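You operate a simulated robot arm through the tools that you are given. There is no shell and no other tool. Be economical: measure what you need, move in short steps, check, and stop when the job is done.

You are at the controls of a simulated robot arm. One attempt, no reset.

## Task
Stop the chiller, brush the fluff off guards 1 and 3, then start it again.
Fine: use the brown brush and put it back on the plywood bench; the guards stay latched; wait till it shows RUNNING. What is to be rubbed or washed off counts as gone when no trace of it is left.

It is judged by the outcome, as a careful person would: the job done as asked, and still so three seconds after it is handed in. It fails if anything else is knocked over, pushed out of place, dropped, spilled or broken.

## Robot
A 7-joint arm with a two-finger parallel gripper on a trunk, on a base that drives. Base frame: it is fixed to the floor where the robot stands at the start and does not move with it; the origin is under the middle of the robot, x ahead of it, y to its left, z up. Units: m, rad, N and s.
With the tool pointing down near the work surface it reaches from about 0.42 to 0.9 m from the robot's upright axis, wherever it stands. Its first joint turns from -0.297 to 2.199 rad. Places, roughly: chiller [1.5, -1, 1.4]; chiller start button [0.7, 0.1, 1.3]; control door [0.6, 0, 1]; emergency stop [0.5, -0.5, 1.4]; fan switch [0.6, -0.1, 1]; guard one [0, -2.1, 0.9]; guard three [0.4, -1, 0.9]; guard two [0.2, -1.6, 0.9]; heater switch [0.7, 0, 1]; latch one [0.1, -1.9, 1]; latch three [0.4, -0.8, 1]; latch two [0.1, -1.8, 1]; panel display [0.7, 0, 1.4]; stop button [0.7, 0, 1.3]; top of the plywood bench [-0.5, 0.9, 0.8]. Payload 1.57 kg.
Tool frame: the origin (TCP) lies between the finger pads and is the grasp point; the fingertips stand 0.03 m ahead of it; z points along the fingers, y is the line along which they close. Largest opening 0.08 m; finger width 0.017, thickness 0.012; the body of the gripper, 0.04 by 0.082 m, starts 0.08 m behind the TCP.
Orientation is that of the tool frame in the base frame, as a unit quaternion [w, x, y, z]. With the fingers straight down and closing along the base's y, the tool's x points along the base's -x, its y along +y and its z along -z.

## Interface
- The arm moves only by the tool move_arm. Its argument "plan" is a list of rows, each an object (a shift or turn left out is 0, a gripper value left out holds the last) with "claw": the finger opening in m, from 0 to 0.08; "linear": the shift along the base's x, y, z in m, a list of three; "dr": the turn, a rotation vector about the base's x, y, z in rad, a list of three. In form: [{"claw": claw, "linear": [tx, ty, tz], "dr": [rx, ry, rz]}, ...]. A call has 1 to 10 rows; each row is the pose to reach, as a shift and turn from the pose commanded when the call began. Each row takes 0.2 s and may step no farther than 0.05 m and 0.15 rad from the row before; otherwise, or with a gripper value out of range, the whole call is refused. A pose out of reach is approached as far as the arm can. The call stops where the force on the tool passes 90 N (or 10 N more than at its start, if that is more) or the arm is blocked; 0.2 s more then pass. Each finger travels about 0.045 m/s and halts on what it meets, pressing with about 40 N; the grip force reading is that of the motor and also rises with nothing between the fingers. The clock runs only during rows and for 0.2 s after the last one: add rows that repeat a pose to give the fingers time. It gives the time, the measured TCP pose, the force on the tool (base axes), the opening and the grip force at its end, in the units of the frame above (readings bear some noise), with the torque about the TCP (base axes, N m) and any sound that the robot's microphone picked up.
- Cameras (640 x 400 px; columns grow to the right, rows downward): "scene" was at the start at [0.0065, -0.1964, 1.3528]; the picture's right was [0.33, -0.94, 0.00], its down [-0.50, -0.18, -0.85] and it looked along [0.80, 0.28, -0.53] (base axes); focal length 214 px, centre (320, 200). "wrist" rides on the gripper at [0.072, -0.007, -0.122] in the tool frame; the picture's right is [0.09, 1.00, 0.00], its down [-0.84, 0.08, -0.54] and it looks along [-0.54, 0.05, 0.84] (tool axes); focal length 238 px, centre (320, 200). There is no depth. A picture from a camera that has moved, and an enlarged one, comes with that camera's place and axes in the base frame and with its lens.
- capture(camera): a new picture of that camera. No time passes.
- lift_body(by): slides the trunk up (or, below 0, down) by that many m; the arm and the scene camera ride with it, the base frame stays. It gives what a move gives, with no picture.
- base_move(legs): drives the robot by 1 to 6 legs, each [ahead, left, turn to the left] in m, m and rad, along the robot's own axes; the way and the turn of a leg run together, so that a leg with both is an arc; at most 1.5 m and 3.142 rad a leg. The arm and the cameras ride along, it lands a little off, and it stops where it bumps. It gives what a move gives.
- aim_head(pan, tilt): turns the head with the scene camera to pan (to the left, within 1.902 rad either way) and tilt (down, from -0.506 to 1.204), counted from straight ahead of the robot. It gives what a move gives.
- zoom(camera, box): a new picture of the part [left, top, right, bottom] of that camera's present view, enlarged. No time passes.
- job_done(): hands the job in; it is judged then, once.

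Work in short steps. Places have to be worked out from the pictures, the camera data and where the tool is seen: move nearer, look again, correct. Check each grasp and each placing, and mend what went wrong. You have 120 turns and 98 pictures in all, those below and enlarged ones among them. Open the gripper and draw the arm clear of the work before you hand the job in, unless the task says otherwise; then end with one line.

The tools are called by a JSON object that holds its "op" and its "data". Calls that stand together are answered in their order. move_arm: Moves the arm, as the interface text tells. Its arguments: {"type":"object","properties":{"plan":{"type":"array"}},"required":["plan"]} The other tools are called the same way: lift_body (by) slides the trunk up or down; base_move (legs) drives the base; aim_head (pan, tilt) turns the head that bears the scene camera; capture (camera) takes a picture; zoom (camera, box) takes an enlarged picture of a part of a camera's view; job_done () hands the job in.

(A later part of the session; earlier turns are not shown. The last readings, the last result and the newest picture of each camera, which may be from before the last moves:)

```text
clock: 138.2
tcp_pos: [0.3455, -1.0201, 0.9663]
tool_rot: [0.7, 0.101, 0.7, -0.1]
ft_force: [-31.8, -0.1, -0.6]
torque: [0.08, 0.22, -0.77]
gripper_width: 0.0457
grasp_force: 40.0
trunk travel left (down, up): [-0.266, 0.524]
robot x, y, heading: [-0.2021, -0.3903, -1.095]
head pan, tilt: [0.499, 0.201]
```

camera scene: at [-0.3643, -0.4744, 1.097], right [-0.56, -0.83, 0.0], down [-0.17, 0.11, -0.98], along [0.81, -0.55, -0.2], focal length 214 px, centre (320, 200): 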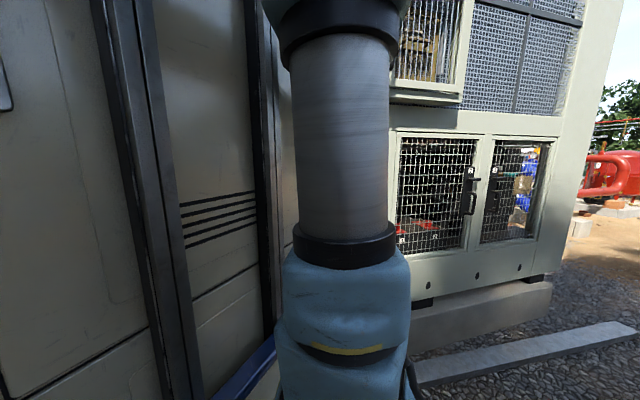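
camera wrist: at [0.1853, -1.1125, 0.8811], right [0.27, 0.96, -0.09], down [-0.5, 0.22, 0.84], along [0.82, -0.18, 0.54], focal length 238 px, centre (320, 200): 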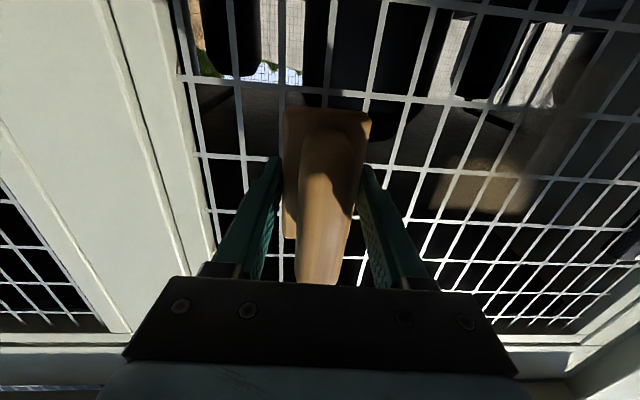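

Good pressure. I go on to the near edge, then stroke the lower trace.

{"op": "move_arm", "data": {"plan": [{"linear": [0.0069, 0.024, 0]}, {"linear": [0.0147, 0.0478, 0]}, {"linear": [0.0147, 0.0478, -0.03]}, {"linear": [0.0147, 0.0478, -0.06]}, {"linear": [0.0092, 0.0286, -0.06]}, {"linear": [0, 0, -0.06]}, {"linear": [-0.0092, -0.0286, -0.06]}, {"linear": [-0.0185, -0.0573, -0.06]}, {"linear": [-0.0277, -0.086, -0.06]}, {"linear": [-0.0369, -0.1146, -0.06]}]}}

{"op": "capture", "data": {"camera": "wrist"}}

```text
clock: 140.4
tcp_pos: [0.3083, -1.1306, 0.9043]
tool_rot: [0.7, 0.099, 0.701, -0.097]
ft_force: [-10.4, 2.9, -3.1]
torque: [0.02, -0.25, -0.19]
gripper_width: 0.0456
grasp_force: 40.1
trunk travel left (down, up): [-0.266, 0.524]
robot x, y, heading: [-0.201, -0.3914, -1.098]
head pan, tilt: [0.499, 0.201]
```

```text
38 pictures are left
camera wrist: at [0.1889, -1.1049, 0.8309], right [0.27, 0.96, -0.09], down [-0.5, 0.22, 0.84], along [0.82, -0.18, 0.54], focal length 238 px, centre (320, 200)
```

wrist: 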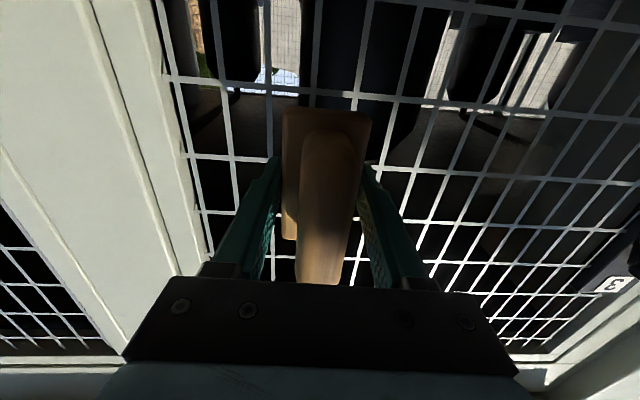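

Nearly gone. I withdraw 0.1 m and zoom to check for traces.

{"op": "move_arm", "data": {"plan": [{"linear": [-0.048, 0.0137, 0]}, {"linear": [-0.096, 0.0274, 0]}, {"linear": [-0.1098, -0.0207, 0.0]}]}}

{"op": "zoom", "data": {"camera": "wrist", "box": [240, 0, 560, 200]}}

```text
clock: 141.2
tcp_pos: [0.1989, -1.1477, 0.9068]
tool_rot: [0.701, 0.097, 0.701, -0.095]
ft_force: [0.5, 0.1, -1.6]
torque: [0.03, 0.02, 0.01]
gripper_width: 0.0455
grasp_force: 40.0
trunk travel left (down, up): [-0.266, 0.524]
robot x, y, heading: [-0.2073, -0.3947, -1.097]
head pan, tilt: [0.499, 0.201]
```

```text
2.00 times, centred on (400, 100) of wrist
camera zoom: at [0.0797, -1.1221, 0.8351], right [0.27, 0.96, -0.09], down [-0.5, 0.22, 0.84], along [0.82, -0.18, 0.54], focal length 477 px, centre (160, 400)
```

zoom: 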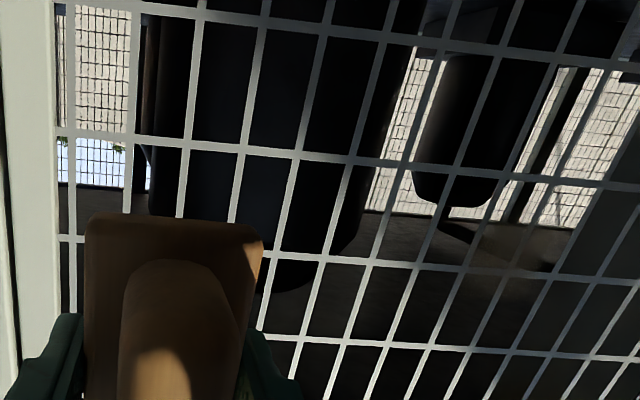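

There may be a faint trace at the near lower corner. I zoom tighter.

{"op": "zoom", "data": {"camera": "wrist", "box": [400, 60, 560, 160]}}

```text
4.00 times, centred on (480, 110) of wrist
camera zoom: at [0.0797, -1.1221, 0.8351], right [0.27, 0.96, -0.09], down [-0.5, 0.22, 0.84], along [0.82, -0.18, 0.54], focal length 953 px, centre (-320, 560)
```

zoom: 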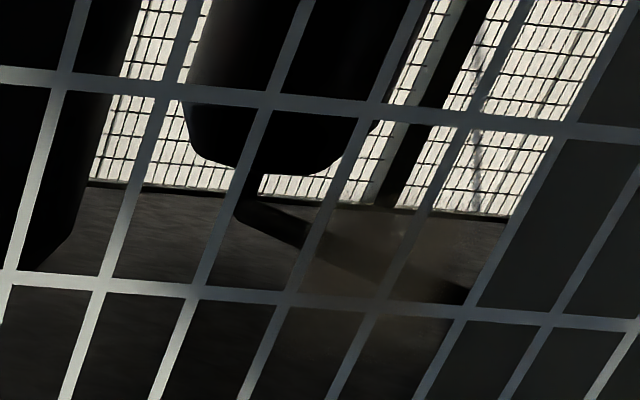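

A faint veil remains around sideways -0.85, z≈0.89. I return there and stroke it with pressure.

{"op": "move_arm", "data": {"plan": [{"linear": [0.0302, 0.033, -0.01]}, {"linear": [0.0604, 0.066, -0.019]}, {"linear": [0.0906, 0.099, -0.019]}, {"linear": [0.1208, 0.132, -0.019]}, {"linear": [0.1435, 0.1568, -0.019]}, {"linear": [0.1549, 0.1639, -0.019]}, {"linear": [0.1597, 0.1625, -0.019]}, {"linear": [0.1693, 0.191, -0.019]}, {"linear": [0.1597, 0.1625, -0.019]}, {"linear": [0.1481, 0.1294, -0.019]}]}}

{"op": "move_arm", "data": {"plan": [{"linear": [0.0116, 0.0331, 0]}, {"linear": [0.0212, 0.0616, 0]}, {"linear": [0.0212, 0.0616, 0.02]}, {"linear": [0.0116, 0.0331, 0.02]}, {"linear": [0, 0, 0.02]}, {"linear": [0.0116, 0.0331, 0.01]}, {"linear": [0.0212, 0.0616, -0.01]}, {"linear": [0.0116, 0.0331, -0.01]}, {"linear": [0, 0, -0.01]}]}}

```text
clock: 143.4
tcp_pos: [0.3497, -1.0168, 0.8842]
tool_rot: [0.7, 0.096, 0.701, -0.095]
ft_force: [-16.9, 11.9, -2.2]
torque: [0.04, 0.04, 0.17]
gripper_width: 0.0457
grasp_force: 40.3
trunk travel left (down, up): [-0.266, 0.524]
robot x, y, heading: [-0.2006, -0.3914, -1.091]
head pan, tilt: [0.499, 0.201]
```

```text
clock: 145.2
tcp_pos: [0.3658, -0.9686, 0.8781]
tool_rot: [0.704, 0.09, 0.699, -0.091]
ft_force: [-40.6, 22.6, 9.8]
torque: [0.4, 0.63, 0.5]
gripper_width: 0.0459
grasp_force: 39.5
trunk travel left (down, up): [-0.266, 0.524]
robot x, y, heading: [-0.2047, -0.3916, -1.098]
head pan, tilt: [0.499, 0.201]
stopped in row 8: the force on the tool passed its limit at 104 N (the readings are from after the stop); the commanded pose is now the measured one
```

A force spike – the brush caught on something. I retreat straight back and inspect.

{"op": "move_arm", "data": {"plan": [{"linear": [-0.02, 0.0057, 0]}, {"linear": [-0.06, 0.017, 0]}, {"linear": [-0.1, 0.0285, 0]}]}}

{"op": "capture", "data": {"camera": "wrist"}}

```text
clock: 146.0
tcp_pos: [0.2713, -0.9377, 0.8762]
tool_rot: [0.702, 0.091, 0.7, -0.09]
ft_force: [0.4, 0.4, -1.9]
torque: [0.05, 0.04, -0.04]
gripper_width: 0.0458
grasp_force: 39.5
trunk travel left (down, up): [-0.266, 0.524]
robot x, y, heading: [-0.2011, -0.3944, -1.095]
head pan, tilt: [0.499, 0.201]
```

```text
35 pictures are left
camera wrist: at [0.1527, -0.9157, 0.8025], right [0.25, 0.96, -0.09], down [-0.51, 0.21, 0.84], along [0.82, -0.16, 0.54], focal length 238 px, centre (320, 200)
```

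wrist: 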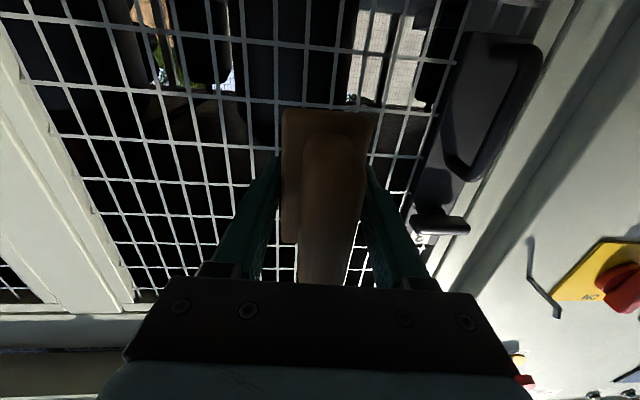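

{"op": "zoom", "data": {"camera": "wrist", "box": [120, 40, 440, 240]}}

```text
2.00 times, centred on (280, 140) of wrist
camera zoom: at [0.1527, -0.9157, 0.8025], right [0.25, 0.96, -0.09], down [-0.51, 0.21, 0.84], along [0.82, -0.16, 0.54], focal length 477 px, centre (400, 320)
```

zoom: 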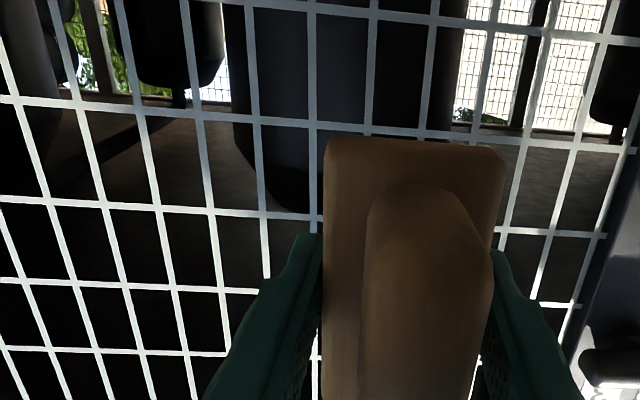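

The visible part is clean; the brush hides the near edge. I shift sideways 0.2 m and zoom where the veil was.

{"op": "move_arm", "data": {"plan": [{"linear": [-0.013, -0.048, 0]}, {"linear": [-0.026, -0.096, 0]}, {"linear": [-0.039, -0.144, 0.01]}, {"linear": [-0.052, -0.192, 0.02]}]}}

{"op": "zoom", "data": {"camera": "wrist", "box": [340, 40, 580, 190]}}

```text
refused: row 3 steps farther than a row can; nothing moved
```

```text
2.67 times, centred on (460, 115) of wrist
camera zoom: at [0.1527, -0.9157, 0.8025], right [0.25, 0.96, -0.09], down [-0.51, 0.21, 0.84], along [0.82, -0.16, 0.54], focal length 636 px, centre (-53, 427)
```

zoom: 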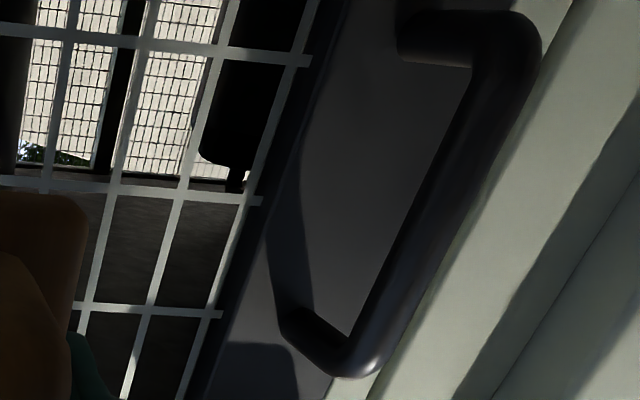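

The row was too long; I repeat it with shorter steps.

{"op": "move_arm", "data": {"plan": [{"linear": [-0.012, -0.043, 0.005]}, {"linear": [-0.024, -0.086, 0.01]}, {"linear": [-0.036, -0.129, 0.015]}, {"linear": [-0.048, -0.172, 0.02]}, {"linear": [-0.054, -0.195, 0.025]}]}}

{"op": "zoom", "data": {"camera": "wrist", "box": [340, 40, 580, 190]}}

```text
clock: 147.2
tcp_pos: [0.2156, -1.1339, 0.898]
tool_rot: [0.702, 0.09, 0.701, -0.09]
ft_force: [0.4, -0.3, -2.0]
torque: [-0.02, 0.0, 0.0]
gripper_width: 0.046
grasp_force: 40.3
trunk travel left (down, up): [-0.266, 0.524]
robot x, y, heading: [-0.201, -0.3923, -1.096]
head pan, tilt: [0.499, 0.201]
```

```text
2.67 times, centred on (460, 115) of wrist
camera zoom: at [0.0952, -1.1092, 0.8255], right [0.25, 0.96, -0.09], down [-0.51, 0.21, 0.84], along [0.82, -0.16, 0.54], focal length 636 px, centre (-53, 427)
```

zoom: 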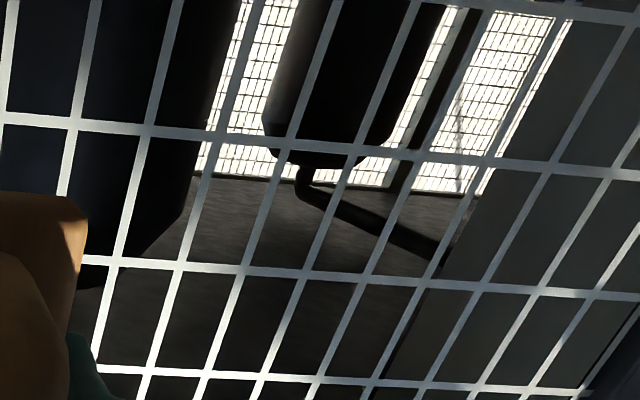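

Guard 3 looks clean. I pull the hand back 0.1 m from the chiller and then drive 1.1 m along the chiller to guard 1, keeping the heading.

{"op": "move_arm", "data": {"plan": [{"linear": [-0.045, 0.013, 0]}, {"linear": [-0.09, 0.026, 0]}, {"linear": [-0.1, 0.06, 0]}]}}

{"op": "base_move", "data": {"legs": [[0.8, -0.75, 0]]}}

{"op": "capture", "data": {"camera": "wrist"}}

```text
clock: 148.0
tcp_pos: [0.1133, -1.0766, 0.898]
tool_rot: [0.702, 0.09, 0.7, -0.089]
ft_force: [-0.2, -0.7, -1.9]
torque: [0.01, -0.02, -0.02]
gripper_width: 0.0462
grasp_force: 40.4
trunk travel left (down, up): [-0.266, 0.524]
robot x, y, heading: [-0.1995, -0.3926, -1.096]
head pan, tilt: [0.499, 0.201]
```

```text
clock: 153.7
tcp_pos: [-0.1941, -2.1524, 0.8986]
tool_rot: [0.702, 0.097, 0.699, -0.096]
ft_force: [0.3, 0.4, -1.9]
torque: [-0.01, 0.03, 0.0]
gripper_width: 0.0458
grasp_force: 40.0
trunk travel left (down, up): [-0.266, 0.524]
robot x, y, heading: [-0.5013, -1.46, -1.11]
head pan, tilt: [0.499, 0.201]
```

```text
31 pictures are left
camera wrist: at [-0.3129, -2.126, 0.8255], right [0.27, 0.96, -0.09], down [-0.5, 0.22, 0.84], along [0.82, -0.18, 0.54], focal length 238 px, centre (320, 200)
```

wrist: 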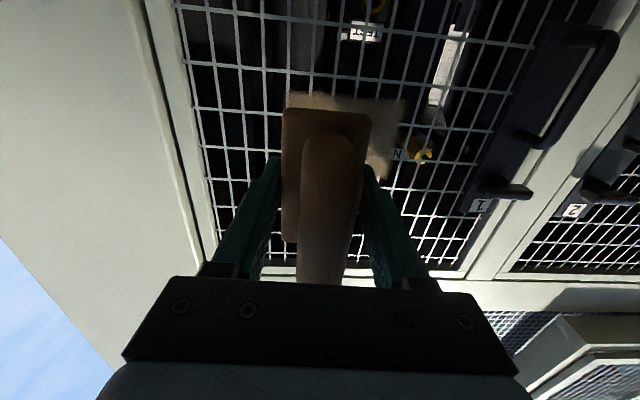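

Guard 1's fluff lies right behind the brush: sideways about -2.18 to -2.00, z 0.88–1.01. I drive 6 cm further, then approach the mesh at its far side.

{"op": "base_move", "data": {"legs": [[0.044, -0.041, 0]]}}

{"op": "move_arm", "data": {"plan": [{"linear": [0.045, -0.013, 0.01]}, {"linear": [0.09, -0.026, 0.02]}, {"linear": [0.135, -0.038, 0.03]}, {"linear": [0.164, -0.047, 0.03]}, {"linear": [0.173, -0.049, 0.03]}, {"linear": [0.173, -0.049, 0.03]}]}}

{"op": "capture", "data": {"camera": "wrist"}}

```text
clock: 154.6
tcp_pos: [-0.2127, -2.211, 0.8992]
tool_rot: [0.702, 0.096, 0.7, -0.095]
ft_force: [-0.3, 0.5, -2.2]
torque: [0.0, -0.02, 0.01]
gripper_width: 0.0456
grasp_force: 39.4
trunk travel left (down, up): [-0.266, 0.524]
robot x, y, heading: [-0.5173, -1.5196, -1.112]
head pan, tilt: [0.499, 0.201]
```

```text
clock: 155.7
tcp_pos: [-0.0635, -2.2552, 0.9256]
tool_rot: [0.701, 0.092, 0.701, -0.096]
ft_force: [-44.1, 32.4, 3.3]
torque: [-0.38, -0.66, 0.93]
gripper_width: 0.0458
grasp_force: 40.0
trunk travel left (down, up): [-0.266, 0.524]
robot x, y, heading: [-0.5172, -1.5207, -1.115]
head pan, tilt: [0.499, 0.201]
stopped in row 5: the force on the tool passed its limit at 154 N (the readings are from after the stop); the commanded pose is now the measured one
```

```text
30 pictures are left
camera wrist: at [-0.1811, -2.2294, 0.853], right [0.26, 0.96, -0.1], down [-0.5, 0.22, 0.84], along [0.82, -0.17, 0.54], focal length 238 px, centre (320, 200)
```

wrist: 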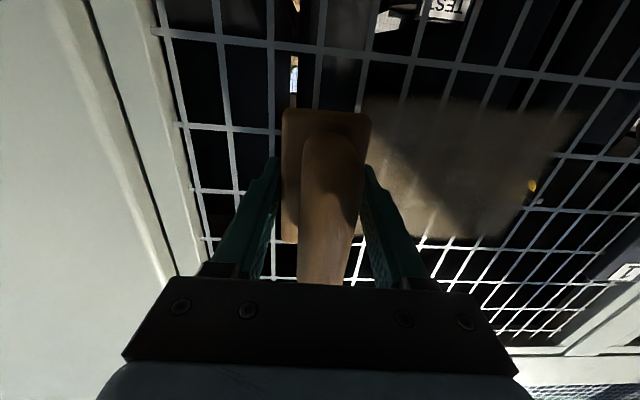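

The guard lies 4 cm nearer than I extrapolated (the face runs at a slightly different angle), so contact was firm. I ease off 6 mm and sweep along the true face direction.

{"op": "move_arm", "data": {"plan": [{"linear": [-0.0055, 0.0017, 0]}, {"linear": [0.0007, 0.0207, 0]}, {"linear": [0.007, 0.0397, 0]}, {"linear": [0.0132, 0.0587, 0]}, {"linear": [0.0194, 0.0777, 0]}, {"linear": [0.0257, 0.0967, 0]}, {"linear": [0.0319, 0.1157, 0]}, {"linear": [0.0381, 0.1347, 0]}, {"linear": [0.0443, 0.1537, 0]}, {"linear": [0.0506, 0.1727, 0]}]}}

```text
clock: 157.8
tcp_pos: [-0.0106, -2.0826, 0.923]
tool_rot: [0.699, 0.094, 0.702, -0.095]
ft_force: [0.0, -0.3, -1.6]
torque: [0.0, -0.02, 0.01]
gripper_width: 0.0458
grasp_force: 39.7
trunk travel left (down, up): [-0.266, 0.524]
robot x, y, heading: [-0.5158, -1.5208, -1.113]
head pan, tilt: [0.499, 0.201]
```

Contact was lost; I press in by 6 mm here and read the force.

{"op": "move_arm", "data": {"plan": [{"linear": [0.0038, -0.0012, 0]}, {"linear": [0.0057, -0.0019, 0]}]}}

```text
clock: 158.4
tcp_pos: [-0.0066, -2.084, 0.9239]
tool_rot: [0.699, 0.094, 0.703, -0.096]
ft_force: [-29.4, 15.2, -7.5]
torque: [-0.49, -0.86, -0.09]
gripper_width: 0.0456
grasp_force: 40.2
trunk travel left (down, up): [-0.266, 0.524]
robot x, y, heading: [-0.518, -1.5172, -1.115]
head pan, tilt: [0.499, 0.201]
```

33 N here. I sweep back along the face at this depth.

{"op": "move_arm", "data": {"plan": [{"linear": [-0.0067, -0.0188, 0]}, {"linear": [-0.013, -0.0378, 0]}, {"linear": [-0.0192, -0.0568, 0]}, {"linear": [-0.0254, -0.0758, 0]}, {"linear": [-0.0317, -0.0948, 0]}, {"linear": [-0.0379, -0.1138, 0]}, {"linear": [-0.0441, -0.1328, 0]}, {"linear": [-0.0503, -0.1518, 0]}, {"linear": [-0.0566, -0.1708, 0]}]}}

{"op": "capture", "data": {"camera": "wrist"}}

```text
clock: 159.4
tcp_pos: [-0.0261, -2.1517, 0.9239]
tool_rot: [0.701, 0.093, 0.701, -0.096]
ft_force: [-33.0, 16.8, 3.0]
torque: [-0.06, -0.16, 0.56]
gripper_width: 0.0458
grasp_force: 40.1
trunk travel left (down, up): [-0.266, 0.524]
robot x, y, heading: [-0.518, -1.5199, -1.112]
head pan, tilt: [0.499, 0.201]
stopped in row 4: the force on the tool passed its limit at 96 N (the readings are from after the stop); the commanded pose is now the measured one
```

```text
29 pictures are left
camera wrist: at [-0.1469, -2.1264, 0.851], right [0.26, 0.96, -0.1], down [-0.5, 0.22, 0.84], along [0.82, -0.17, 0.54], focal length 238 px, centre (320, 200)
```

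wrist: 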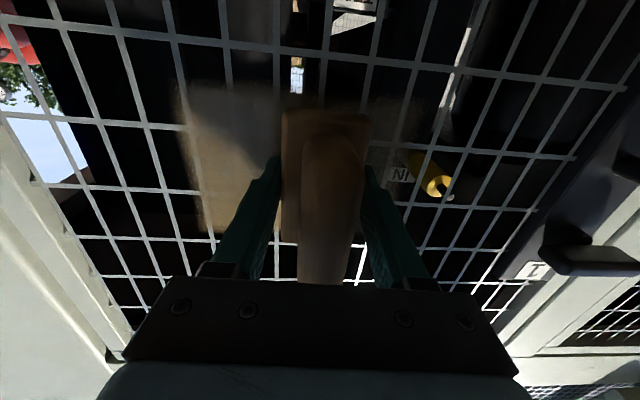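

The right part is being cleaned, but the brush has slid back so its face is just ahead of the fingertips. I align the yaw better with the face (-0.04), ease off 2.5 mm and make gentler strokes.

{"op": "move_arm", "data": {"plan": [{"linear": [-0.0024, 0.0008, 0], "dr": [0, 0, -0.04]}, {"linear": [-0.0055, -0.0087, 0], "dr": [0, 0, -0.04]}, {"linear": [-0.0086, -0.0182, 0], "dr": [0, 0, -0.04]}, {"linear": [-0.0117, -0.0277, 0], "dr": [0, 0, -0.04]}, {"linear": [-0.0149, -0.0372, 0], "dr": [0, 0, -0.04]}, {"linear": [-0.018, -0.0467, 0], "dr": [0, 0, -0.04]}, {"linear": [-0.0211, -0.0562, 0], "dr": [0, 0, -0.04]}]}}

```text
clock: 161.0
tcp_pos: [-0.0472, -2.208, 0.9219]
tool_rot: [0.698, 0.107, 0.699, -0.11]
ft_force: [-39.7, 28.9, 0.0]
torque: [0.08, -0.06, 1.25]
gripper_width: 0.0455
grasp_force: 40.4
trunk travel left (down, up): [-0.266, 0.524]
robot x, y, heading: [-0.5182, -1.5209, -1.111]
head pan, tilt: [0.499, 0.201]
```

Still 48 N; I ease 2 mm more and stroke back slightly higher, then return lower.

{"op": "move_arm", "data": {"plan": [{"linear": [-0.0024, 0.0008, 0.01]}, {"linear": [-0.0016, 0.006, 0.025]}, {"linear": [0.0046, 0.025, 0.025]}, {"linear": [0.0108, 0.044, 0.025]}, {"linear": [0.017, 0.063, 0.025]}, {"linear": [0.0235, 0.082, 0.025]}, {"linear": [0.03, 0.101, 0.025]}, {"linear": [0.0364, 0.12, 0.025]}]}}

{"op": "capture", "data": {"camera": "wrist"}}

```text
clock: 162.8
tcp_pos: [-0.0108, -2.0879, 0.9473]
tool_rot: [0.697, 0.106, 0.7, -0.109]
ft_force: [0.1, 0.4, -2.5]
torque: [-0.01, -0.01, 0.04]
gripper_width: 0.0454
grasp_force: 40.2
trunk travel left (down, up): [-0.266, 0.524]
robot x, y, heading: [-0.5179, -1.5202, -1.108]
head pan, tilt: [0.499, 0.201]
```

```text
28 pictures are left
camera wrist: at [-0.1281, -2.0582, 0.875], right [0.3, 0.95, -0.1], down [-0.49, 0.24, 0.84], along [0.82, -0.2, 0.54], focal length 238 px, centre (320, 200)
```

wrist: 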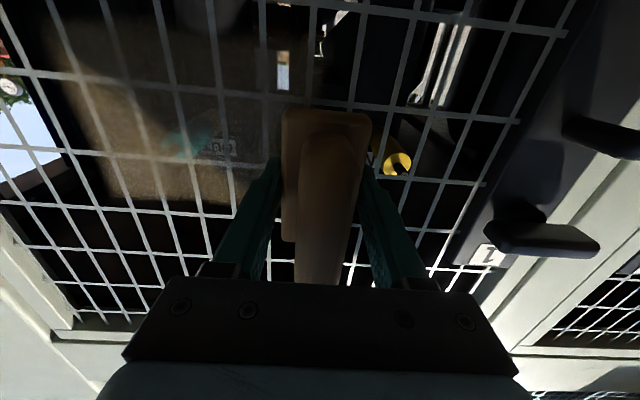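

Fading well. I press in 3.5 mm and sweep back at this upper height, then over the lower band.

{"op": "move_arm", "data": {"plan": [{"linear": [0.0033, -0.0011, 0]}, {"linear": [-0.0029, -0.0201, 0]}, {"linear": [-0.0092, -0.0391, 0]}, {"linear": [-0.0154, -0.0581, 0]}, {"linear": [-0.0216, -0.0771, 0]}, {"linear": [-0.0279, -0.0961, 0]}, {"linear": [-0.0341, -0.1151, 0]}, {"linear": [-0.0403, -0.1341, 0]}]}}

{"op": "move_arm", "data": {"plan": [{"linear": [0, 0, -0.04]}, {"linear": [0.0062, 0.019, -0.05]}, {"linear": [0.0125, 0.038, -0.05]}, {"linear": [0.0187, 0.057, -0.05]}, {"linear": [0.0249, 0.076, -0.05]}, {"linear": [0.0311, 0.095, -0.05]}, {"linear": [0.0377, 0.114, -0.05]}, {"linear": [0.0443, 0.133, -0.05]}]}}

{"op": "capture", "data": {"camera": "wrist"}}

```text
clock: 164.6
tcp_pos: [-0.0514, -2.2225, 0.949]
tool_rot: [0.699, 0.106, 0.699, -0.111]
ft_force: [-60.8, 40.3, -0.6]
torque: [0.02, -0.21, 1.73]
gripper_width: 0.0456
grasp_force: 39.7
trunk travel left (down, up): [-0.266, 0.524]
robot x, y, heading: [-0.5168, -1.5201, -1.115]
head pan, tilt: [0.499, 0.201]
```

```text
clock: 166.4
tcp_pos: [-0.0091, -2.0905, 0.898]
tool_rot: [0.697, 0.107, 0.7, -0.11]
ft_force: [-48.0, 1.5, -1.5]
torque: [0.11, 0.73, 0.47]
gripper_width: 0.0454
grasp_force: 40.4
trunk travel left (down, up): [-0.266, 0.524]
robot x, y, heading: [-0.5176, -1.5195, -1.113]
head pan, tilt: [0.499, 0.201]
```

```text
27 pictures are left
camera wrist: at [-0.1267, -2.0604, 0.825], right [0.3, 0.95, -0.1], down [-0.49, 0.24, 0.84], along [0.82, -0.21, 0.54], focal length 238 px, centre (320, 200)
```

wrist: 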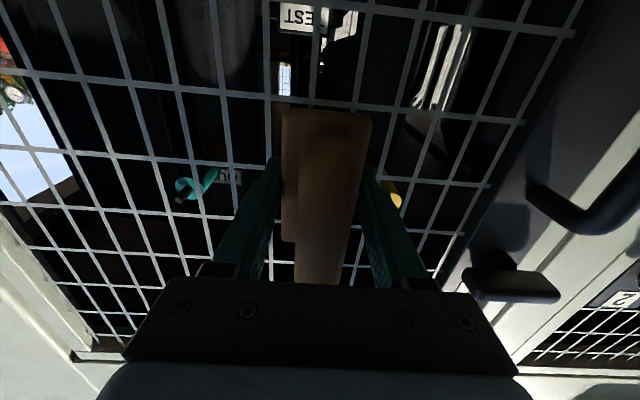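

Nearly clean. I withdraw 0.1 m and inspect by zoom.

{"op": "move_arm", "data": {"plan": [{"linear": [-0.045, 0.015, 0]}, {"linear": [-0.09, 0.03, 0]}, {"linear": [-0.1, 0.033, 0.0]}]}}

{"op": "zoom", "data": {"camera": "wrist", "box": [100, 40, 420, 240]}}

```text
clock: 167.2
tcp_pos: [-0.1034, -2.0563, 0.8971]
tool_rot: [0.698, 0.106, 0.7, -0.108]
ft_force: [1.0, -0.4, -2.0]
torque: [0.02, 0.01, -0.01]
gripper_width: 0.0453
grasp_force: 39.8
trunk travel left (down, up): [-0.266, 0.524]
robot x, y, heading: [-0.5189, -1.517, -1.117]
head pan, tilt: [0.499, 0.201]
```

```text
2.00 times, centred on (260, 140) of wrist
camera zoom: at [-0.2214, -2.0265, 0.8238], right [0.3, 0.95, -0.1], down [-0.49, 0.24, 0.84], along [0.82, -0.2, 0.54], focal length 477 px, centre (440, 320)
```

zoom: 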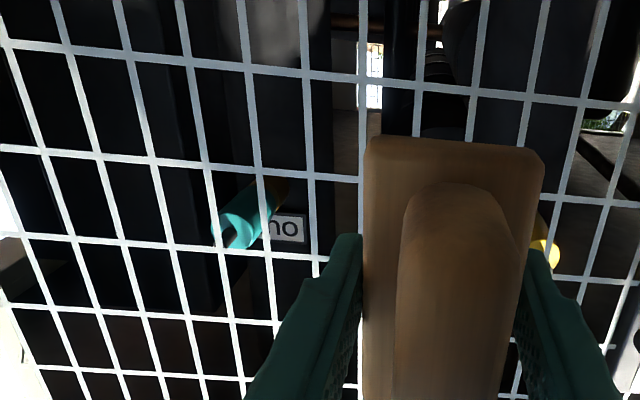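

The left side looks clean. I shift 0.18 m sideways to see the part hidden behind the brush.

{"op": "move_arm", "data": {"plan": [{"linear": [-0.014, -0.043, 0.005]}, {"linear": [-0.028, -0.086, 0.01]}, {"linear": [-0.042, -0.129, 0.015]}, {"linear": [-0.056, -0.171, 0.015]}]}}

{"op": "zoom", "data": {"camera": "wrist", "box": [240, 20, 560, 220]}}

```text
clock: 168.2
tcp_pos: [-0.1625, -2.2263, 0.917]
tool_rot: [0.698, 0.105, 0.7, -0.108]
ft_force: [-0.6, -0.2, -1.0]
torque: [-0.01, -0.01, -0.02]
gripper_width: 0.0453
grasp_force: 40.3
trunk travel left (down, up): [-0.266, 0.524]
robot x, y, heading: [-0.5171, -1.5164, -1.11]
head pan, tilt: [0.499, 0.201]
```

```text
2.00 times, centred on (400, 120) of wrist
camera zoom: at [-0.2796, -2.1972, 0.8448], right [0.3, 0.95, -0.1], down [-0.49, 0.24, 0.84], along [0.82, -0.2, 0.54], focal length 477 px, centre (160, 360)
```

zoom: 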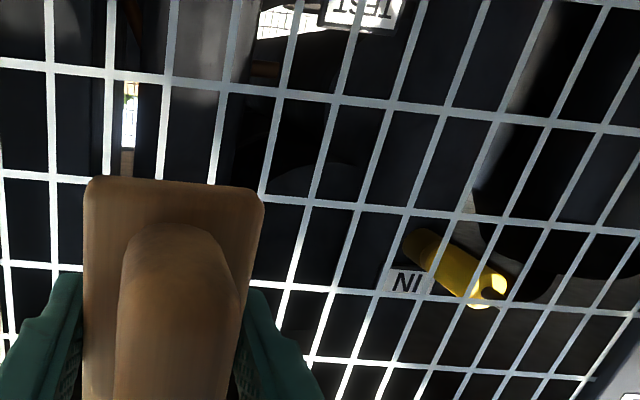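

Looks clean; one tighter zoom to be sure no veil remains.

{"op": "zoom", "data": {"camera": "wrist", "box": [360, 80, 520, 180]}}

{"op": "zoom", "data": {"camera": "wrist", "box": [280, 20, 440, 120]}}

```text
4.00 times, centred on (440, 130) of wrist
camera zoom: at [-0.2796, -2.1972, 0.8448], right [0.3, 0.95, -0.1], down [-0.49, 0.24, 0.84], along [0.82, -0.2, 0.54], focal length 953 px, centre (-160, 480)
```

zoom: 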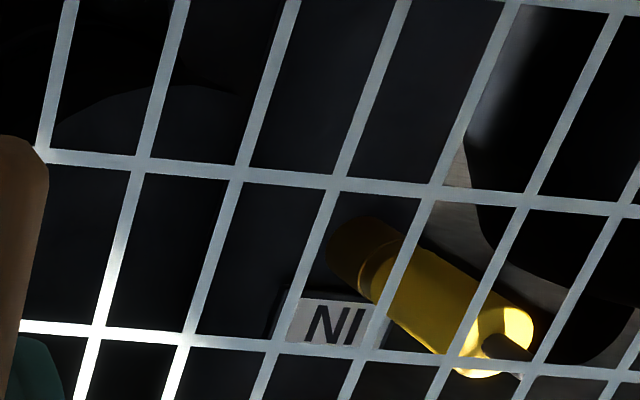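

```text
4.00 times, centred on (360, 70) of wrist
camera zoom: at [-0.2796, -2.1972, 0.8448], right [0.3, 0.95, -0.1], down [-0.49, 0.24, 0.84], along [0.82, -0.2, 0.54], focal length 953 px, centre (160, 720)
```

zoom: 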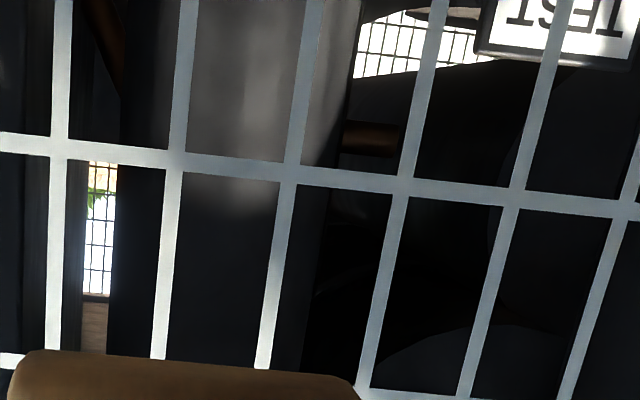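

Guard 1 is clean. Now back to the bench: I retreat from the mesh, then pitch the tool down.

{"op": "move_arm", "data": {"plan": [{"linear": [-0.045, 0.014, 0]}, {"linear": [-0.09, 0.028, 0.01]}, {"linear": [-0.11, 0.06, 0.04]}, {"linear": [-0.11, 0.09, 0.07]}]}}

{"op": "move_arm", "data": {"plan": [{"dr": [0.04, 0.141, 0]}, {"dr": [0.08, 0.282, 0]}, {"dr": [0.12, 0.422, 0], "linear": [0, 0, 0.01]}, {"dr": [0.16, 0.563, 0], "linear": [0, 0, 0.02]}, {"dr": [0.2, 0.704, 0], "linear": [0, 0, 0.04]}, {"dr": [0.241, 0.845, 0], "linear": [0, 0, 0.06]}, {"dr": [0.281, 0.985, 0], "linear": [0, 0, 0.08]}, {"dr": [0.321, 1.126, 0], "linear": [0, 0, 0.1]}, {"dr": [0.361, 1.267, 0], "linear": [0, 0, 0.1]}, {"dr": [0.412, 1.448, 0], "linear": [0, 0, 0.1]}]}}

```text
clock: 169.2
tcp_pos: [-0.2716, -2.1387, 0.9847]
tool_rot: [0.697, 0.106, 0.7, -0.108]
ft_force: [-0.5, -1.0, -1.3]
torque: [-0.01, -0.01, -0.01]
gripper_width: 0.0454
grasp_force: 40.2
trunk travel left (down, up): [-0.266, 0.524]
robot x, y, heading: [-0.5198, -1.5203, -1.113]
head pan, tilt: [0.499, 0.201]
```

```text
refused: row 10 steps farther than a row can; nothing moved
```

Last row was too large; I repeat with an even step.

{"op": "move_arm", "data": {"plan": [{"dr": [0.04, 0.141, 0]}, {"dr": [0.08, 0.282, 0]}, {"dr": [0.12, 0.422, 0], "linear": [0, 0, 0.01]}, {"dr": [0.16, 0.563, 0], "linear": [0, 0, 0.02]}, {"dr": [0.2, 0.704, 0], "linear": [0, 0, 0.04]}, {"dr": [0.241, 0.845, 0], "linear": [0, 0, 0.06]}, {"dr": [0.281, 0.985, 0], "linear": [0, 0, 0.08]}, {"dr": [0.321, 1.126, 0], "linear": [0, 0, 0.1]}, {"dr": [0.361, 1.267, 0], "linear": [0, 0, 0.1]}, {"dr": [0.401, 1.408, 0], "linear": [0, 0, 0.1]}]}}

{"op": "lift_body", "data": {"by": 0.25}}

{"op": "move_arm", "data": {"plan": [{"linear": [-0.01, 0.04, 0], "dr": [0.03, 0.1, 0]}, {"linear": [-0.02, 0.08, 0], "dr": [0.045, 0.155, 0]}, {"linear": [-0.03, 0.11, 0], "dr": [0.045, 0.155, 0]}]}}

{"op": "capture", "data": {"camera": "wrist"}}

```text
clock: 171.4
tcp_pos: [-0.2867, -2.1184, 1.0739]
tool_rot: [0.099, 0.137, 0.985, -0.03]
ft_force: [0.2, 0.1, -1.3]
torque: [0.01, -0.05, 0.0]
gripper_width: 0.0454
grasp_force: 39.9
out of reach, approached as far as the arm can: row 10
trunk travel left (down, up): [-0.266, 0.524]
robot x, y, heading: [-0.5173, -1.5219, -1.111]
head pan, tilt: [0.499, 0.201]
```

```text
clock: 174.0
tcp_pos: [-0.2856, -2.1194, 1.3242]
tool_rot: [0.1, 0.138, 0.985, -0.031]
ft_force: [0.1, -0.5, -0.7]
torque: [0.01, 0.0, 0.0]
gripper_width: 0.0453
grasp_force: 39.7
trunk travel left (down, up): [-0.516, 0.274]
robot x, y, heading: [-0.517, -1.522, -1.113]
head pan, tilt: [0.499, 0.201]
```

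```text
clock: 174.8
tcp_pos: [-0.3158, -2.0087, 1.3188]
tool_rot: [0.021, 0.137, 0.99, -0.02]
ft_force: [0.9, -0.3, -2.2]
torque: [0.08, 0.0, 0.01]
gripper_width: 0.0451
grasp_force: 40.2
out of reach, approached as far as the arm can: row 1, 2, 3
trunk travel left (down, up): [-0.516, 0.274]
robot x, y, heading: [-0.5169, -1.5212, -1.111]
head pan, tilt: [0.499, 0.201]
```

```text
22 pictures are left
camera wrist: at [-0.3913, -1.9906, 1.4369], right [0.18, 0.98, -0.04], down [0.81, -0.13, 0.58], along [0.56, -0.13, -0.81], focal length 238 px, centre (320, 200)
```

wrist: 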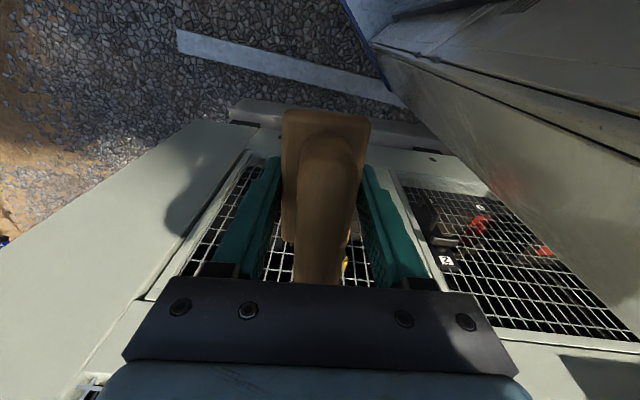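

Arm is compact. I turn to face along the alley, then back up 1.9 m to the bench stance.

{"op": "base_move", "data": {"legs": [[0, 0, -0.75], [-1.0, 0, 0], [-0.91, 0, 0]]}}

```text
clock: 186.4
tcp_pos: [-0.101, -0.2073, 1.3198]
tool_rot: [0.013, 0.508, 0.861, -0.027]
ft_force: [0.5, -1.0, -1.4]
torque: [0.0, 0.01, 0.02]
gripper_width: 0.0453
grasp_force: 39.5
trunk travel left (down, up): [-0.516, 0.274]
robot x, y, heading: [0.1057, 0.2766, -1.905]
head pan, tilt: [0.499, 0.201]
```

Good. I turn right 1.55 to face the bench.

{"op": "base_move", "data": {"legs": [[0, 0, -1.55]]}}

{"op": "capture", "data": {"camera": "wrist"}}

```text
clock: 190.6
tcp_pos: [-0.3788, 0.4856, 1.32]
tool_rot: [-0.01, 0.969, 0.247, -0.028]
ft_force: [-0.5, 0.7, -1.3]
torque: [0.04, -0.01, 0.02]
gripper_width: 0.0454
grasp_force: 40.3
trunk travel left (down, up): [-0.516, 0.274]
robot x, y, heading: [0.1065, 0.2792, 2.796]
head pan, tilt: [0.499, 0.201]
```

```text
21 pictures are left
camera wrist: at [-0.3111, 0.5248, 1.4373], right [0.56, -0.83, -0.04], down [-0.66, -0.47, 0.58], along [-0.5, -0.3, -0.81], focal length 238 px, centre (320, 200)
```

wrist: 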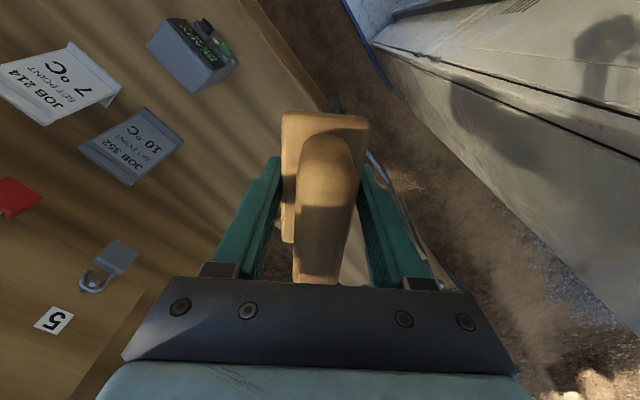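

I carry the brush over its place on the bench, straighten the tool, and lower the trunk 0.27 m.

{"op": "move_arm", "data": {"plan": [{"linear": [-0.045, 0, 0], "dr": [-0.003, -0.03, 0]}, {"linear": [-0.09, 0, 0], "dr": [-0.0056, -0.059, 0]}, {"linear": [-0.135, 0, 0], "dr": [-0.0056, -0.059, 0]}, {"linear": [-0.18, 0, 0], "dr": [-0.0056, -0.059, 0]}, {"linear": [-0.205, 0, 0], "dr": [-0.0056, -0.059, 0]}]}}

{"op": "lift_body", "data": {"by": -0.27}}

{"op": "move_arm", "data": {"plan": [{"linear": [0, 0, -0.045]}, {"linear": [0, 0, -0.09]}, {"linear": [0, 0, -0.135]}, {"linear": [0, 0, -0.16]}, {"linear": [0, 0, -0.17]}]}}

{"op": "capture", "data": {"camera": "wrist"}}

```text
clock: 191.8
tcp_pos: [-0.5229, 0.4843, 1.2461]
tool_rot: [0.0, 0.969, 0.247, -0.001]
ft_force: [0.4, -0.4, -1.3]
torque: [-0.01, 0.04, 0.0]
gripper_width: 0.0452
grasp_force: 39.9
out of reach, approached as far as the arm can: row 1, 2, 3, 4, 5
trunk travel left (down, up): [-0.516, 0.274]
robot x, y, heading: [0.1064, 0.2778, 2.798]
head pan, tilt: [0.499, 0.201]
```

```text
clock: 194.6
tcp_pos: [-0.5223, 0.4847, 0.9762]
tool_rot: [-0.001, 0.969, 0.246, 0.0]
ft_force: [-0.4, -0.3, -2.1]
torque: [0.01, 0.03, -0.04]
gripper_width: 0.0453
grasp_force: 39.8
trunk travel left (down, up): [-0.246, 0.544]
robot x, y, heading: [0.1038, 0.2745, 2.802]
head pan, tilt: [0.499, 0.201]
```

```text
clock: 195.7
tcp_pos: [-0.5219, 0.4859, 0.8309]
tool_rot: [-0.006, 0.969, 0.247, -0.016]
ft_force: [13.4, 1.6, 35.3]
torque: [-0.73, -1.27, 0.34]
gripper_width: 0.0456
grasp_force: 40.4
trunk travel left (down, up): [-0.246, 0.544]
robot x, y, heading: [0.1086, 0.2776, 2.799]
head pan, tilt: [0.499, 0.201]
stopped in row 5: the force on the tool passed its limit at 107 N (the readings are from after the stop); the commanded pose is now the measured one
```

```text
20 pictures are left
camera wrist: at [-0.4571, 0.5249, 0.9496], right [0.55, -0.83, -0.02], down [-0.68, -0.47, 0.56], along [-0.48, -0.3, -0.82], focal length 238 px, centre (320, 200)
```

wrist: 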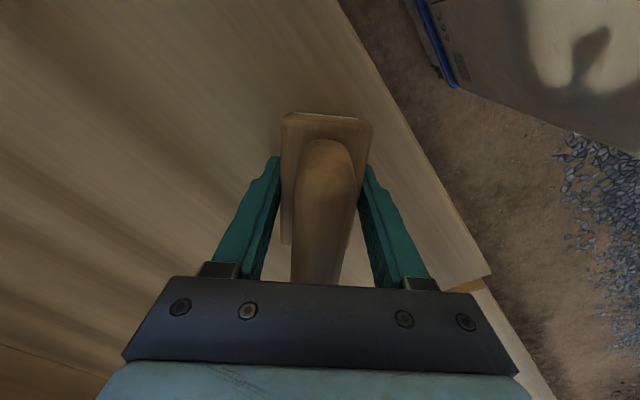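

The brush touched the bench harder than meant, and near the edge. I lift 3 cm, move 7 cm inward, straighten, and lower gently.

{"op": "move_arm", "data": {"plan": [{"linear": [0, 0, 0.015], "dr": [-0.004, -0.043, 0]}, {"linear": [0, 0, 0.03], "dr": [-0.004, -0.043, 0]}, {"linear": [-0.034, 0.01, 0.03], "dr": [-0.004, -0.043, 0]}, {"linear": [-0.067, 0.019, 0.03], "dr": [-0.004, -0.043, 0]}, {"linear": [-0.067, 0.019, 0.02], "dr": [-0.004, -0.043, 0]}, {"linear": [-0.067, 0.019, 0.012], "dr": [-0.004, -0.043, 0]}, {"linear": [-0.067, 0.019, 0.008], "dr": [-0.004, -0.043, 0]}]}}

```text
clock: 197.3
tcp_pos: [-0.5899, 0.5053, 0.8335]
tool_rot: [0.002, 0.969, 0.246, 0.006]
ft_force: [-0.3, -0.5, -1.7]
torque: [-0.04, -0.01, 0.04]
gripper_width: 0.0457
grasp_force: 39.7
trunk travel left (down, up): [-0.246, 0.544]
robot x, y, heading: [0.1081, 0.28, 2.799]
head pan, tilt: [0.499, 0.201]
```

No contact at z 0.8335 yet. I lower by small steps.

{"op": "move_arm", "data": {"plan": [{"linear": [0, 0, -0.002]}, {"linear": [0, 0, -0.004]}]}}

```text
clock: 197.9
tcp_pos: [-0.5904, 0.5049, 0.8308]
tool_rot: [0.001, 0.969, 0.246, 0.004]
ft_force: [-4.0, 1.8, 9.4]
torque: [0.04, 0.55, -0.05]
gripper_width: 0.0459
grasp_force: 39.7
trunk travel left (down, up): [-0.246, 0.544]
robot x, y, heading: [0.1063, 0.2791, 2.802]
head pan, tilt: [0.499, 0.201]
```

Resting on the bench (9 N). I open and rise straight up.

{"op": "move_arm", "data": {"plan": [{"linear": [0, 0, 0.001], "claw": 0.055}, {"linear": [0, 0, 0.002], "claw": 0.07}, {"linear": [0, 0, 0.002], "claw": 0.078}, {"linear": [0, 0, 0.002]}, {"linear": [0, 0, 0.03]}, {"linear": [0, 0, 0.07]}, {"linear": [0, 0, 0.11]}, {"linear": [0, 0, 0.15]}]}}

{"op": "capture", "data": {"camera": "wrist"}}

```text
clock: 199.7
tcp_pos: [-0.5685, 0.5045, 0.9389]
tool_rot: [0.001, 0.969, 0.246, 0.005]
ft_force: [0.3, 0.2, 0.3]
torque: [-0.02, 0.01, 0.02]
gripper_width: 0.0778
grasp_force: 0.1
out of reach, approached as far as the arm can: row 7, 8
trunk travel left (down, up): [-0.246, 0.544]
robot x, y, heading: [0.108, 0.2752, 2.796]
head pan, tilt: [0.499, 0.201]
```

```text
19 pictures are left
camera wrist: at [-0.5092, 0.5435, 1.0592], right [0.56, -0.83, 0.01], down [-0.7, -0.47, 0.54], along [-0.44, -0.3, -0.84], focal length 238 px, centre (320, 200)
```

wrist: 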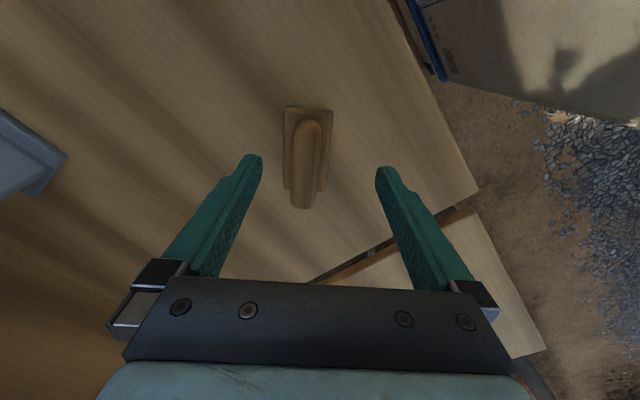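

The brush lies well on the bench. I raise the trunk, then drive to the stance for the START button (as for STOP, ~0.12 m further along).

{"op": "lift_body", "data": {"by": 0.33}}

{"op": "base_move", "data": {"legs": [[0, 0, 1.6], [-0.28, -0.06, 0], [0, 0, 0.88]]}}

{"op": "capture", "data": {"camera": "wrist"}}

```text
clock: 202.9
tcp_pos: [-0.5687, 0.504, 1.2679]
tool_rot: [0.001, 0.969, 0.245, 0.005]
ft_force: [0.6, 0.1, -1.0]
torque: [-0.02, 0.02, 0.0]
gripper_width: 0.078
grasp_force: 0.1
trunk travel left (down, up): [-0.576, 0.214]
robot x, y, heading: [0.1054, 0.2805, 2.806]
head pan, tilt: [0.499, 0.201]
```

```text
clock: 211.0
tcp_pos: [0.5154, -0.0471, 1.269]
tool_rot: [-0.003, 0.112, 0.994, 0.003]
ft_force: [-0.6, 0.4, 0.7]
torque: [0.02, -0.02, 0.02]
gripper_width: 0.078
grasp_force: 0.1
trunk travel left (down, up): [-0.576, 0.214]
robot x, y, heading: [0.1588, 0.5654, -1.054]
head pan, tilt: [0.499, 0.201]
```

```text
18 pictures are left
camera wrist: at [0.445, -0.0391, 1.389], right [0.13, 0.99, 0.01], down [0.84, -0.11, 0.54], along [0.53, -0.07, -0.84], focal length 238 px, centre (320, 200)
```

wrist: 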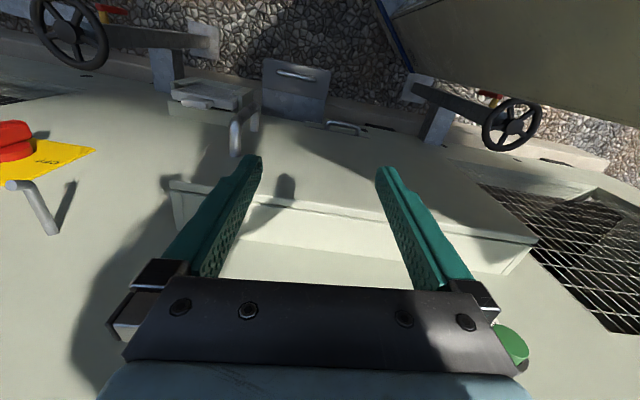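

I ease the base back 4.5 cm from the panel and move the hand (closed) in front of START.

{"op": "base_move", "data": {"legs": [[-0.032, -0.031, 0]]}}

{"op": "move_arm", "data": {"plan": [{"claw": 0, "linear": [-0.005, 0.03, 0.01], "dr": [0, 0, -0.02]}, {"linear": [-0.005, 0.07, 0.02], "dr": [0, 0, -0.04]}, {"linear": [-0.005, 0.11, 0.03], "dr": [0, 0, -0.06]}, {"linear": [0.0, 0.15, 0.03], "dr": [0, 0, -0.08]}, {"linear": [0.01, 0.185, 0.03], "dr": [0, 0, -0.08]}, {"linear": [0.022, 0.2, 0.03], "dr": [0, 0, -0.08]}]}}

```text
clock: 211.9
tcp_pos: [0.4716, -0.0343, 1.2676]
tool_rot: [-0.005, 0.111, 0.994, 0.003]
ft_force: [-0.8, 0.5, -0.4]
torque: [-0.02, 0.02, -0.01]
gripper_width: 0.0781
grasp_force: 0.0
trunk travel left (down, up): [-0.576, 0.214]
robot x, y, heading: [0.1127, 0.5779, -1.064]
head pan, tilt: [0.499, 0.201]
```

```text
clock: 213.3
tcp_pos: [0.4914, 0.1629, 1.3]
tool_rot: [-0.002, 0.152, 0.988, 0.004]
ft_force: [0.1, -0.2, 0.8]
torque: [0.0, -0.01, 0.02]
gripper_width: 0.0001
grasp_force: 21.8
trunk travel left (down, up): [-0.576, 0.214]
robot x, y, heading: [0.1124, 0.5775, -1.058]
head pan, tilt: [0.499, 0.201]
```

Now I pitch the tool up to level.

{"op": "move_arm", "data": {"plan": [{"dr": [-0.0437, -0.1413, 0]}, {"dr": [-0.0874, -0.2826, 0]}, {"dr": [-0.1311, -0.4239, 0]}, {"dr": [-0.1748, -0.5652, 0]}, {"dr": [-0.2185, -0.7065, 0]}, {"dr": [-0.2622, -0.8478, 0]}, {"dr": [-0.3059, -0.9891, 0]}, {"dr": [-0.3496, -1.1304, 0]}, {"dr": [-0.3933, -1.2717, 0]}, {"dr": [-0.437, -1.413, 0]}]}}

{"op": "capture", "data": {"camera": "wrist"}}

```text
clock: 215.5
tcp_pos: [0.5093, 0.1609, 1.2925]
tool_rot: [0.637, 0.106, 0.759, -0.083]
ft_force: [-0.1, -0.2, 0.3]
torque: [0.03, -0.01, 0.04]
gripper_width: 0.0
grasp_force: 20.8
out of reach, approached as far as the arm can: row 8, 9, 10
trunk travel left (down, up): [-0.576, 0.214]
robot x, y, heading: [0.1112, 0.5818, -1.063]
head pan, tilt: [0.499, 0.201]
```

```text
17 pictures are left
camera wrist: at [0.3807, 0.1894, 1.2428], right [0.25, 0.96, -0.08], down [-0.35, 0.17, 0.92], along [0.9, -0.2, 0.38], focal length 238 px, centre (320, 200)
```

wrist: 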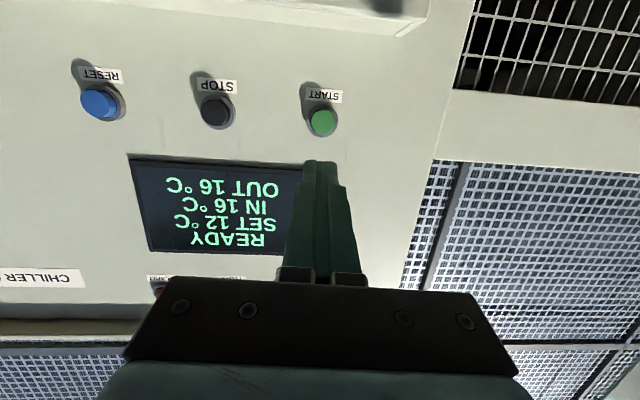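

Display shows READY, and START is at about (0.70, 0.113, 1.267). I level the tool while approaching, and press.

{"op": "move_arm", "data": {"plan": [{"linear": [0.0297, -0.0053, -0.012], "dr": [-0.022, -0.08, 0]}, {"linear": [0.0594, -0.0107, -0.025], "dr": [-0.045, -0.16, 0]}, {"linear": [0.0978, -0.0216, -0.025], "dr": [-0.045, -0.16, 0]}, {"linear": [0.1363, -0.0326, -0.025], "dr": [-0.045, -0.16, 0]}, {"linear": [0.1507, -0.0367, -0.025], "dr": [-0.045, -0.16, 0]}, {"linear": [0.1575, -0.0386, -0.025], "dr": [-0.045, -0.16, 0]}, {"linear": [0.1623, -0.04, -0.025], "dr": [-0.045, -0.16, 0]}, {"linear": [0.1671, -0.0414, -0.025], "dr": [-0.045, -0.16, 0]}, {"linear": [0.1671, -0.0414, -0.025], "dr": [-0.045, -0.16, 0]}]}}

{"op": "capture", "data": {"camera": "wrist"}}

```text
clock: 217.5
tcp_pos: [0.6694, 0.1095, 1.2691]
tool_rot: [0.699, 0.102, 0.702, -0.093]
ft_force: [0.1, 0.2, -0.1]
torque: [0.02, -0.01, 0.0]
gripper_width: 0.0
grasp_force: 21.6
trunk travel left (down, up): [-0.576, 0.214]
robot x, y, heading: [0.1131, 0.5804, -1.058]
head pan, tilt: [0.499, 0.201]
```

```text
16 pictures are left
camera wrist: at [0.551, 0.136, 1.1972], right [0.27, 0.96, -0.08], down [-0.5, 0.21, 0.84], along [0.82, -0.19, 0.54], focal length 238 px, centre (320, 200)
```

wrist: 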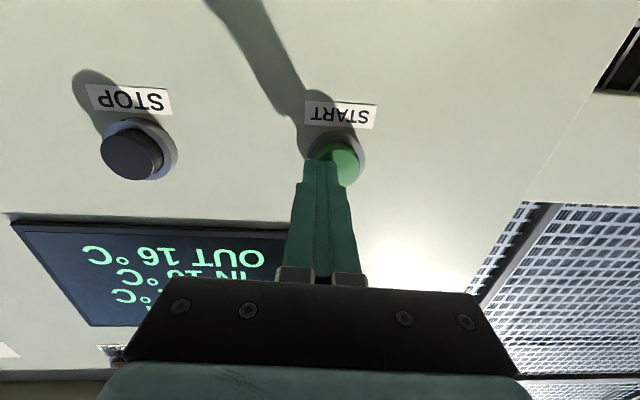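

Not yet in touch, and the tip sits ~1 cm to one side of the button's centre. I correct sideways and press on.

{"op": "move_arm", "data": {"plan": [{"linear": [0.0027, 0.0096, 0]}, {"linear": [0.0075, 0.0082, 0]}, {"linear": [0.0123, 0.0069, 0]}, {"linear": [0.0162, 0.0058, 0]}, {"linear": [0.0162, 0.0058, 0]}]}}

```text
clock: 218.7
tcp_pos: [0.677, 0.1026, 1.2709]
tool_rot: [0.699, 0.108, 0.7, -0.098]
ft_force: [-30.7, 6.5, -9.0]
torque: [-0.08, 0.27, -0.04]
gripper_width: 0.0001
grasp_force: 20.8
trunk travel left (down, up): [-0.576, 0.214]
robot x, y, heading: [0.1131, 0.5807, -1.059]
head pan, tilt: [0.499, 0.201]
```

{"op": "capture", "data": {"camera": "wrist"}}

```text
15 pictures are left
camera wrist: at [0.5589, 0.1325, 1.1979], right [0.29, 0.95, -0.08], down [-0.5, 0.22, 0.84], along [0.82, -0.2, 0.54], focal length 238 px, centre (320, 200)
```

wrist: 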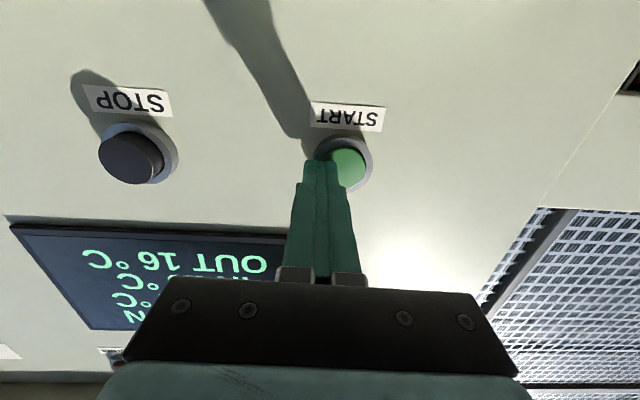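

The tip sits at the button's edge. I back off 4 cm and look at the display before pressing again.

{"op": "move_arm", "data": {"plan": [{"linear": [-0.0385, 0.011, 0]}, {"linear": [-0.077, 0.022, 0]}]}}

{"op": "capture", "data": {"camera": "wrist"}}

```text
clock: 219.5
tcp_pos: [0.6114, 0.1147, 1.2599]
tool_rot: [0.692, 0.119, 0.705, -0.101]
ft_force: [0.5, -0.2, -0.2]
torque: [-0.01, -0.01, -0.05]
gripper_width: 0.0
grasp_force: 21.1
trunk travel left (down, up): [-0.576, 0.214]
robot x, y, heading: [0.117, 0.5789, -1.06]
head pan, tilt: [0.499, 0.201]
stopped in row 2: the arm was blocked; the commanded pose is now the measured one
```

```text
14 pictures are left
camera wrist: at [0.4911, 0.1456, 1.1888], right [0.3, 0.95, -0.07], down [-0.48, 0.22, 0.85], along [0.82, -0.22, 0.52], focal length 238 px, centre (320, 200)
```

wrist: 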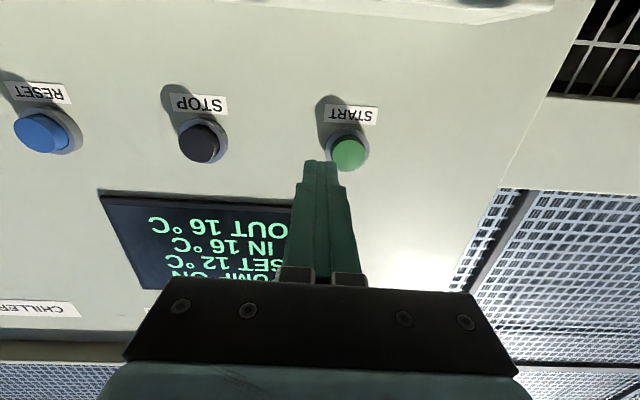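

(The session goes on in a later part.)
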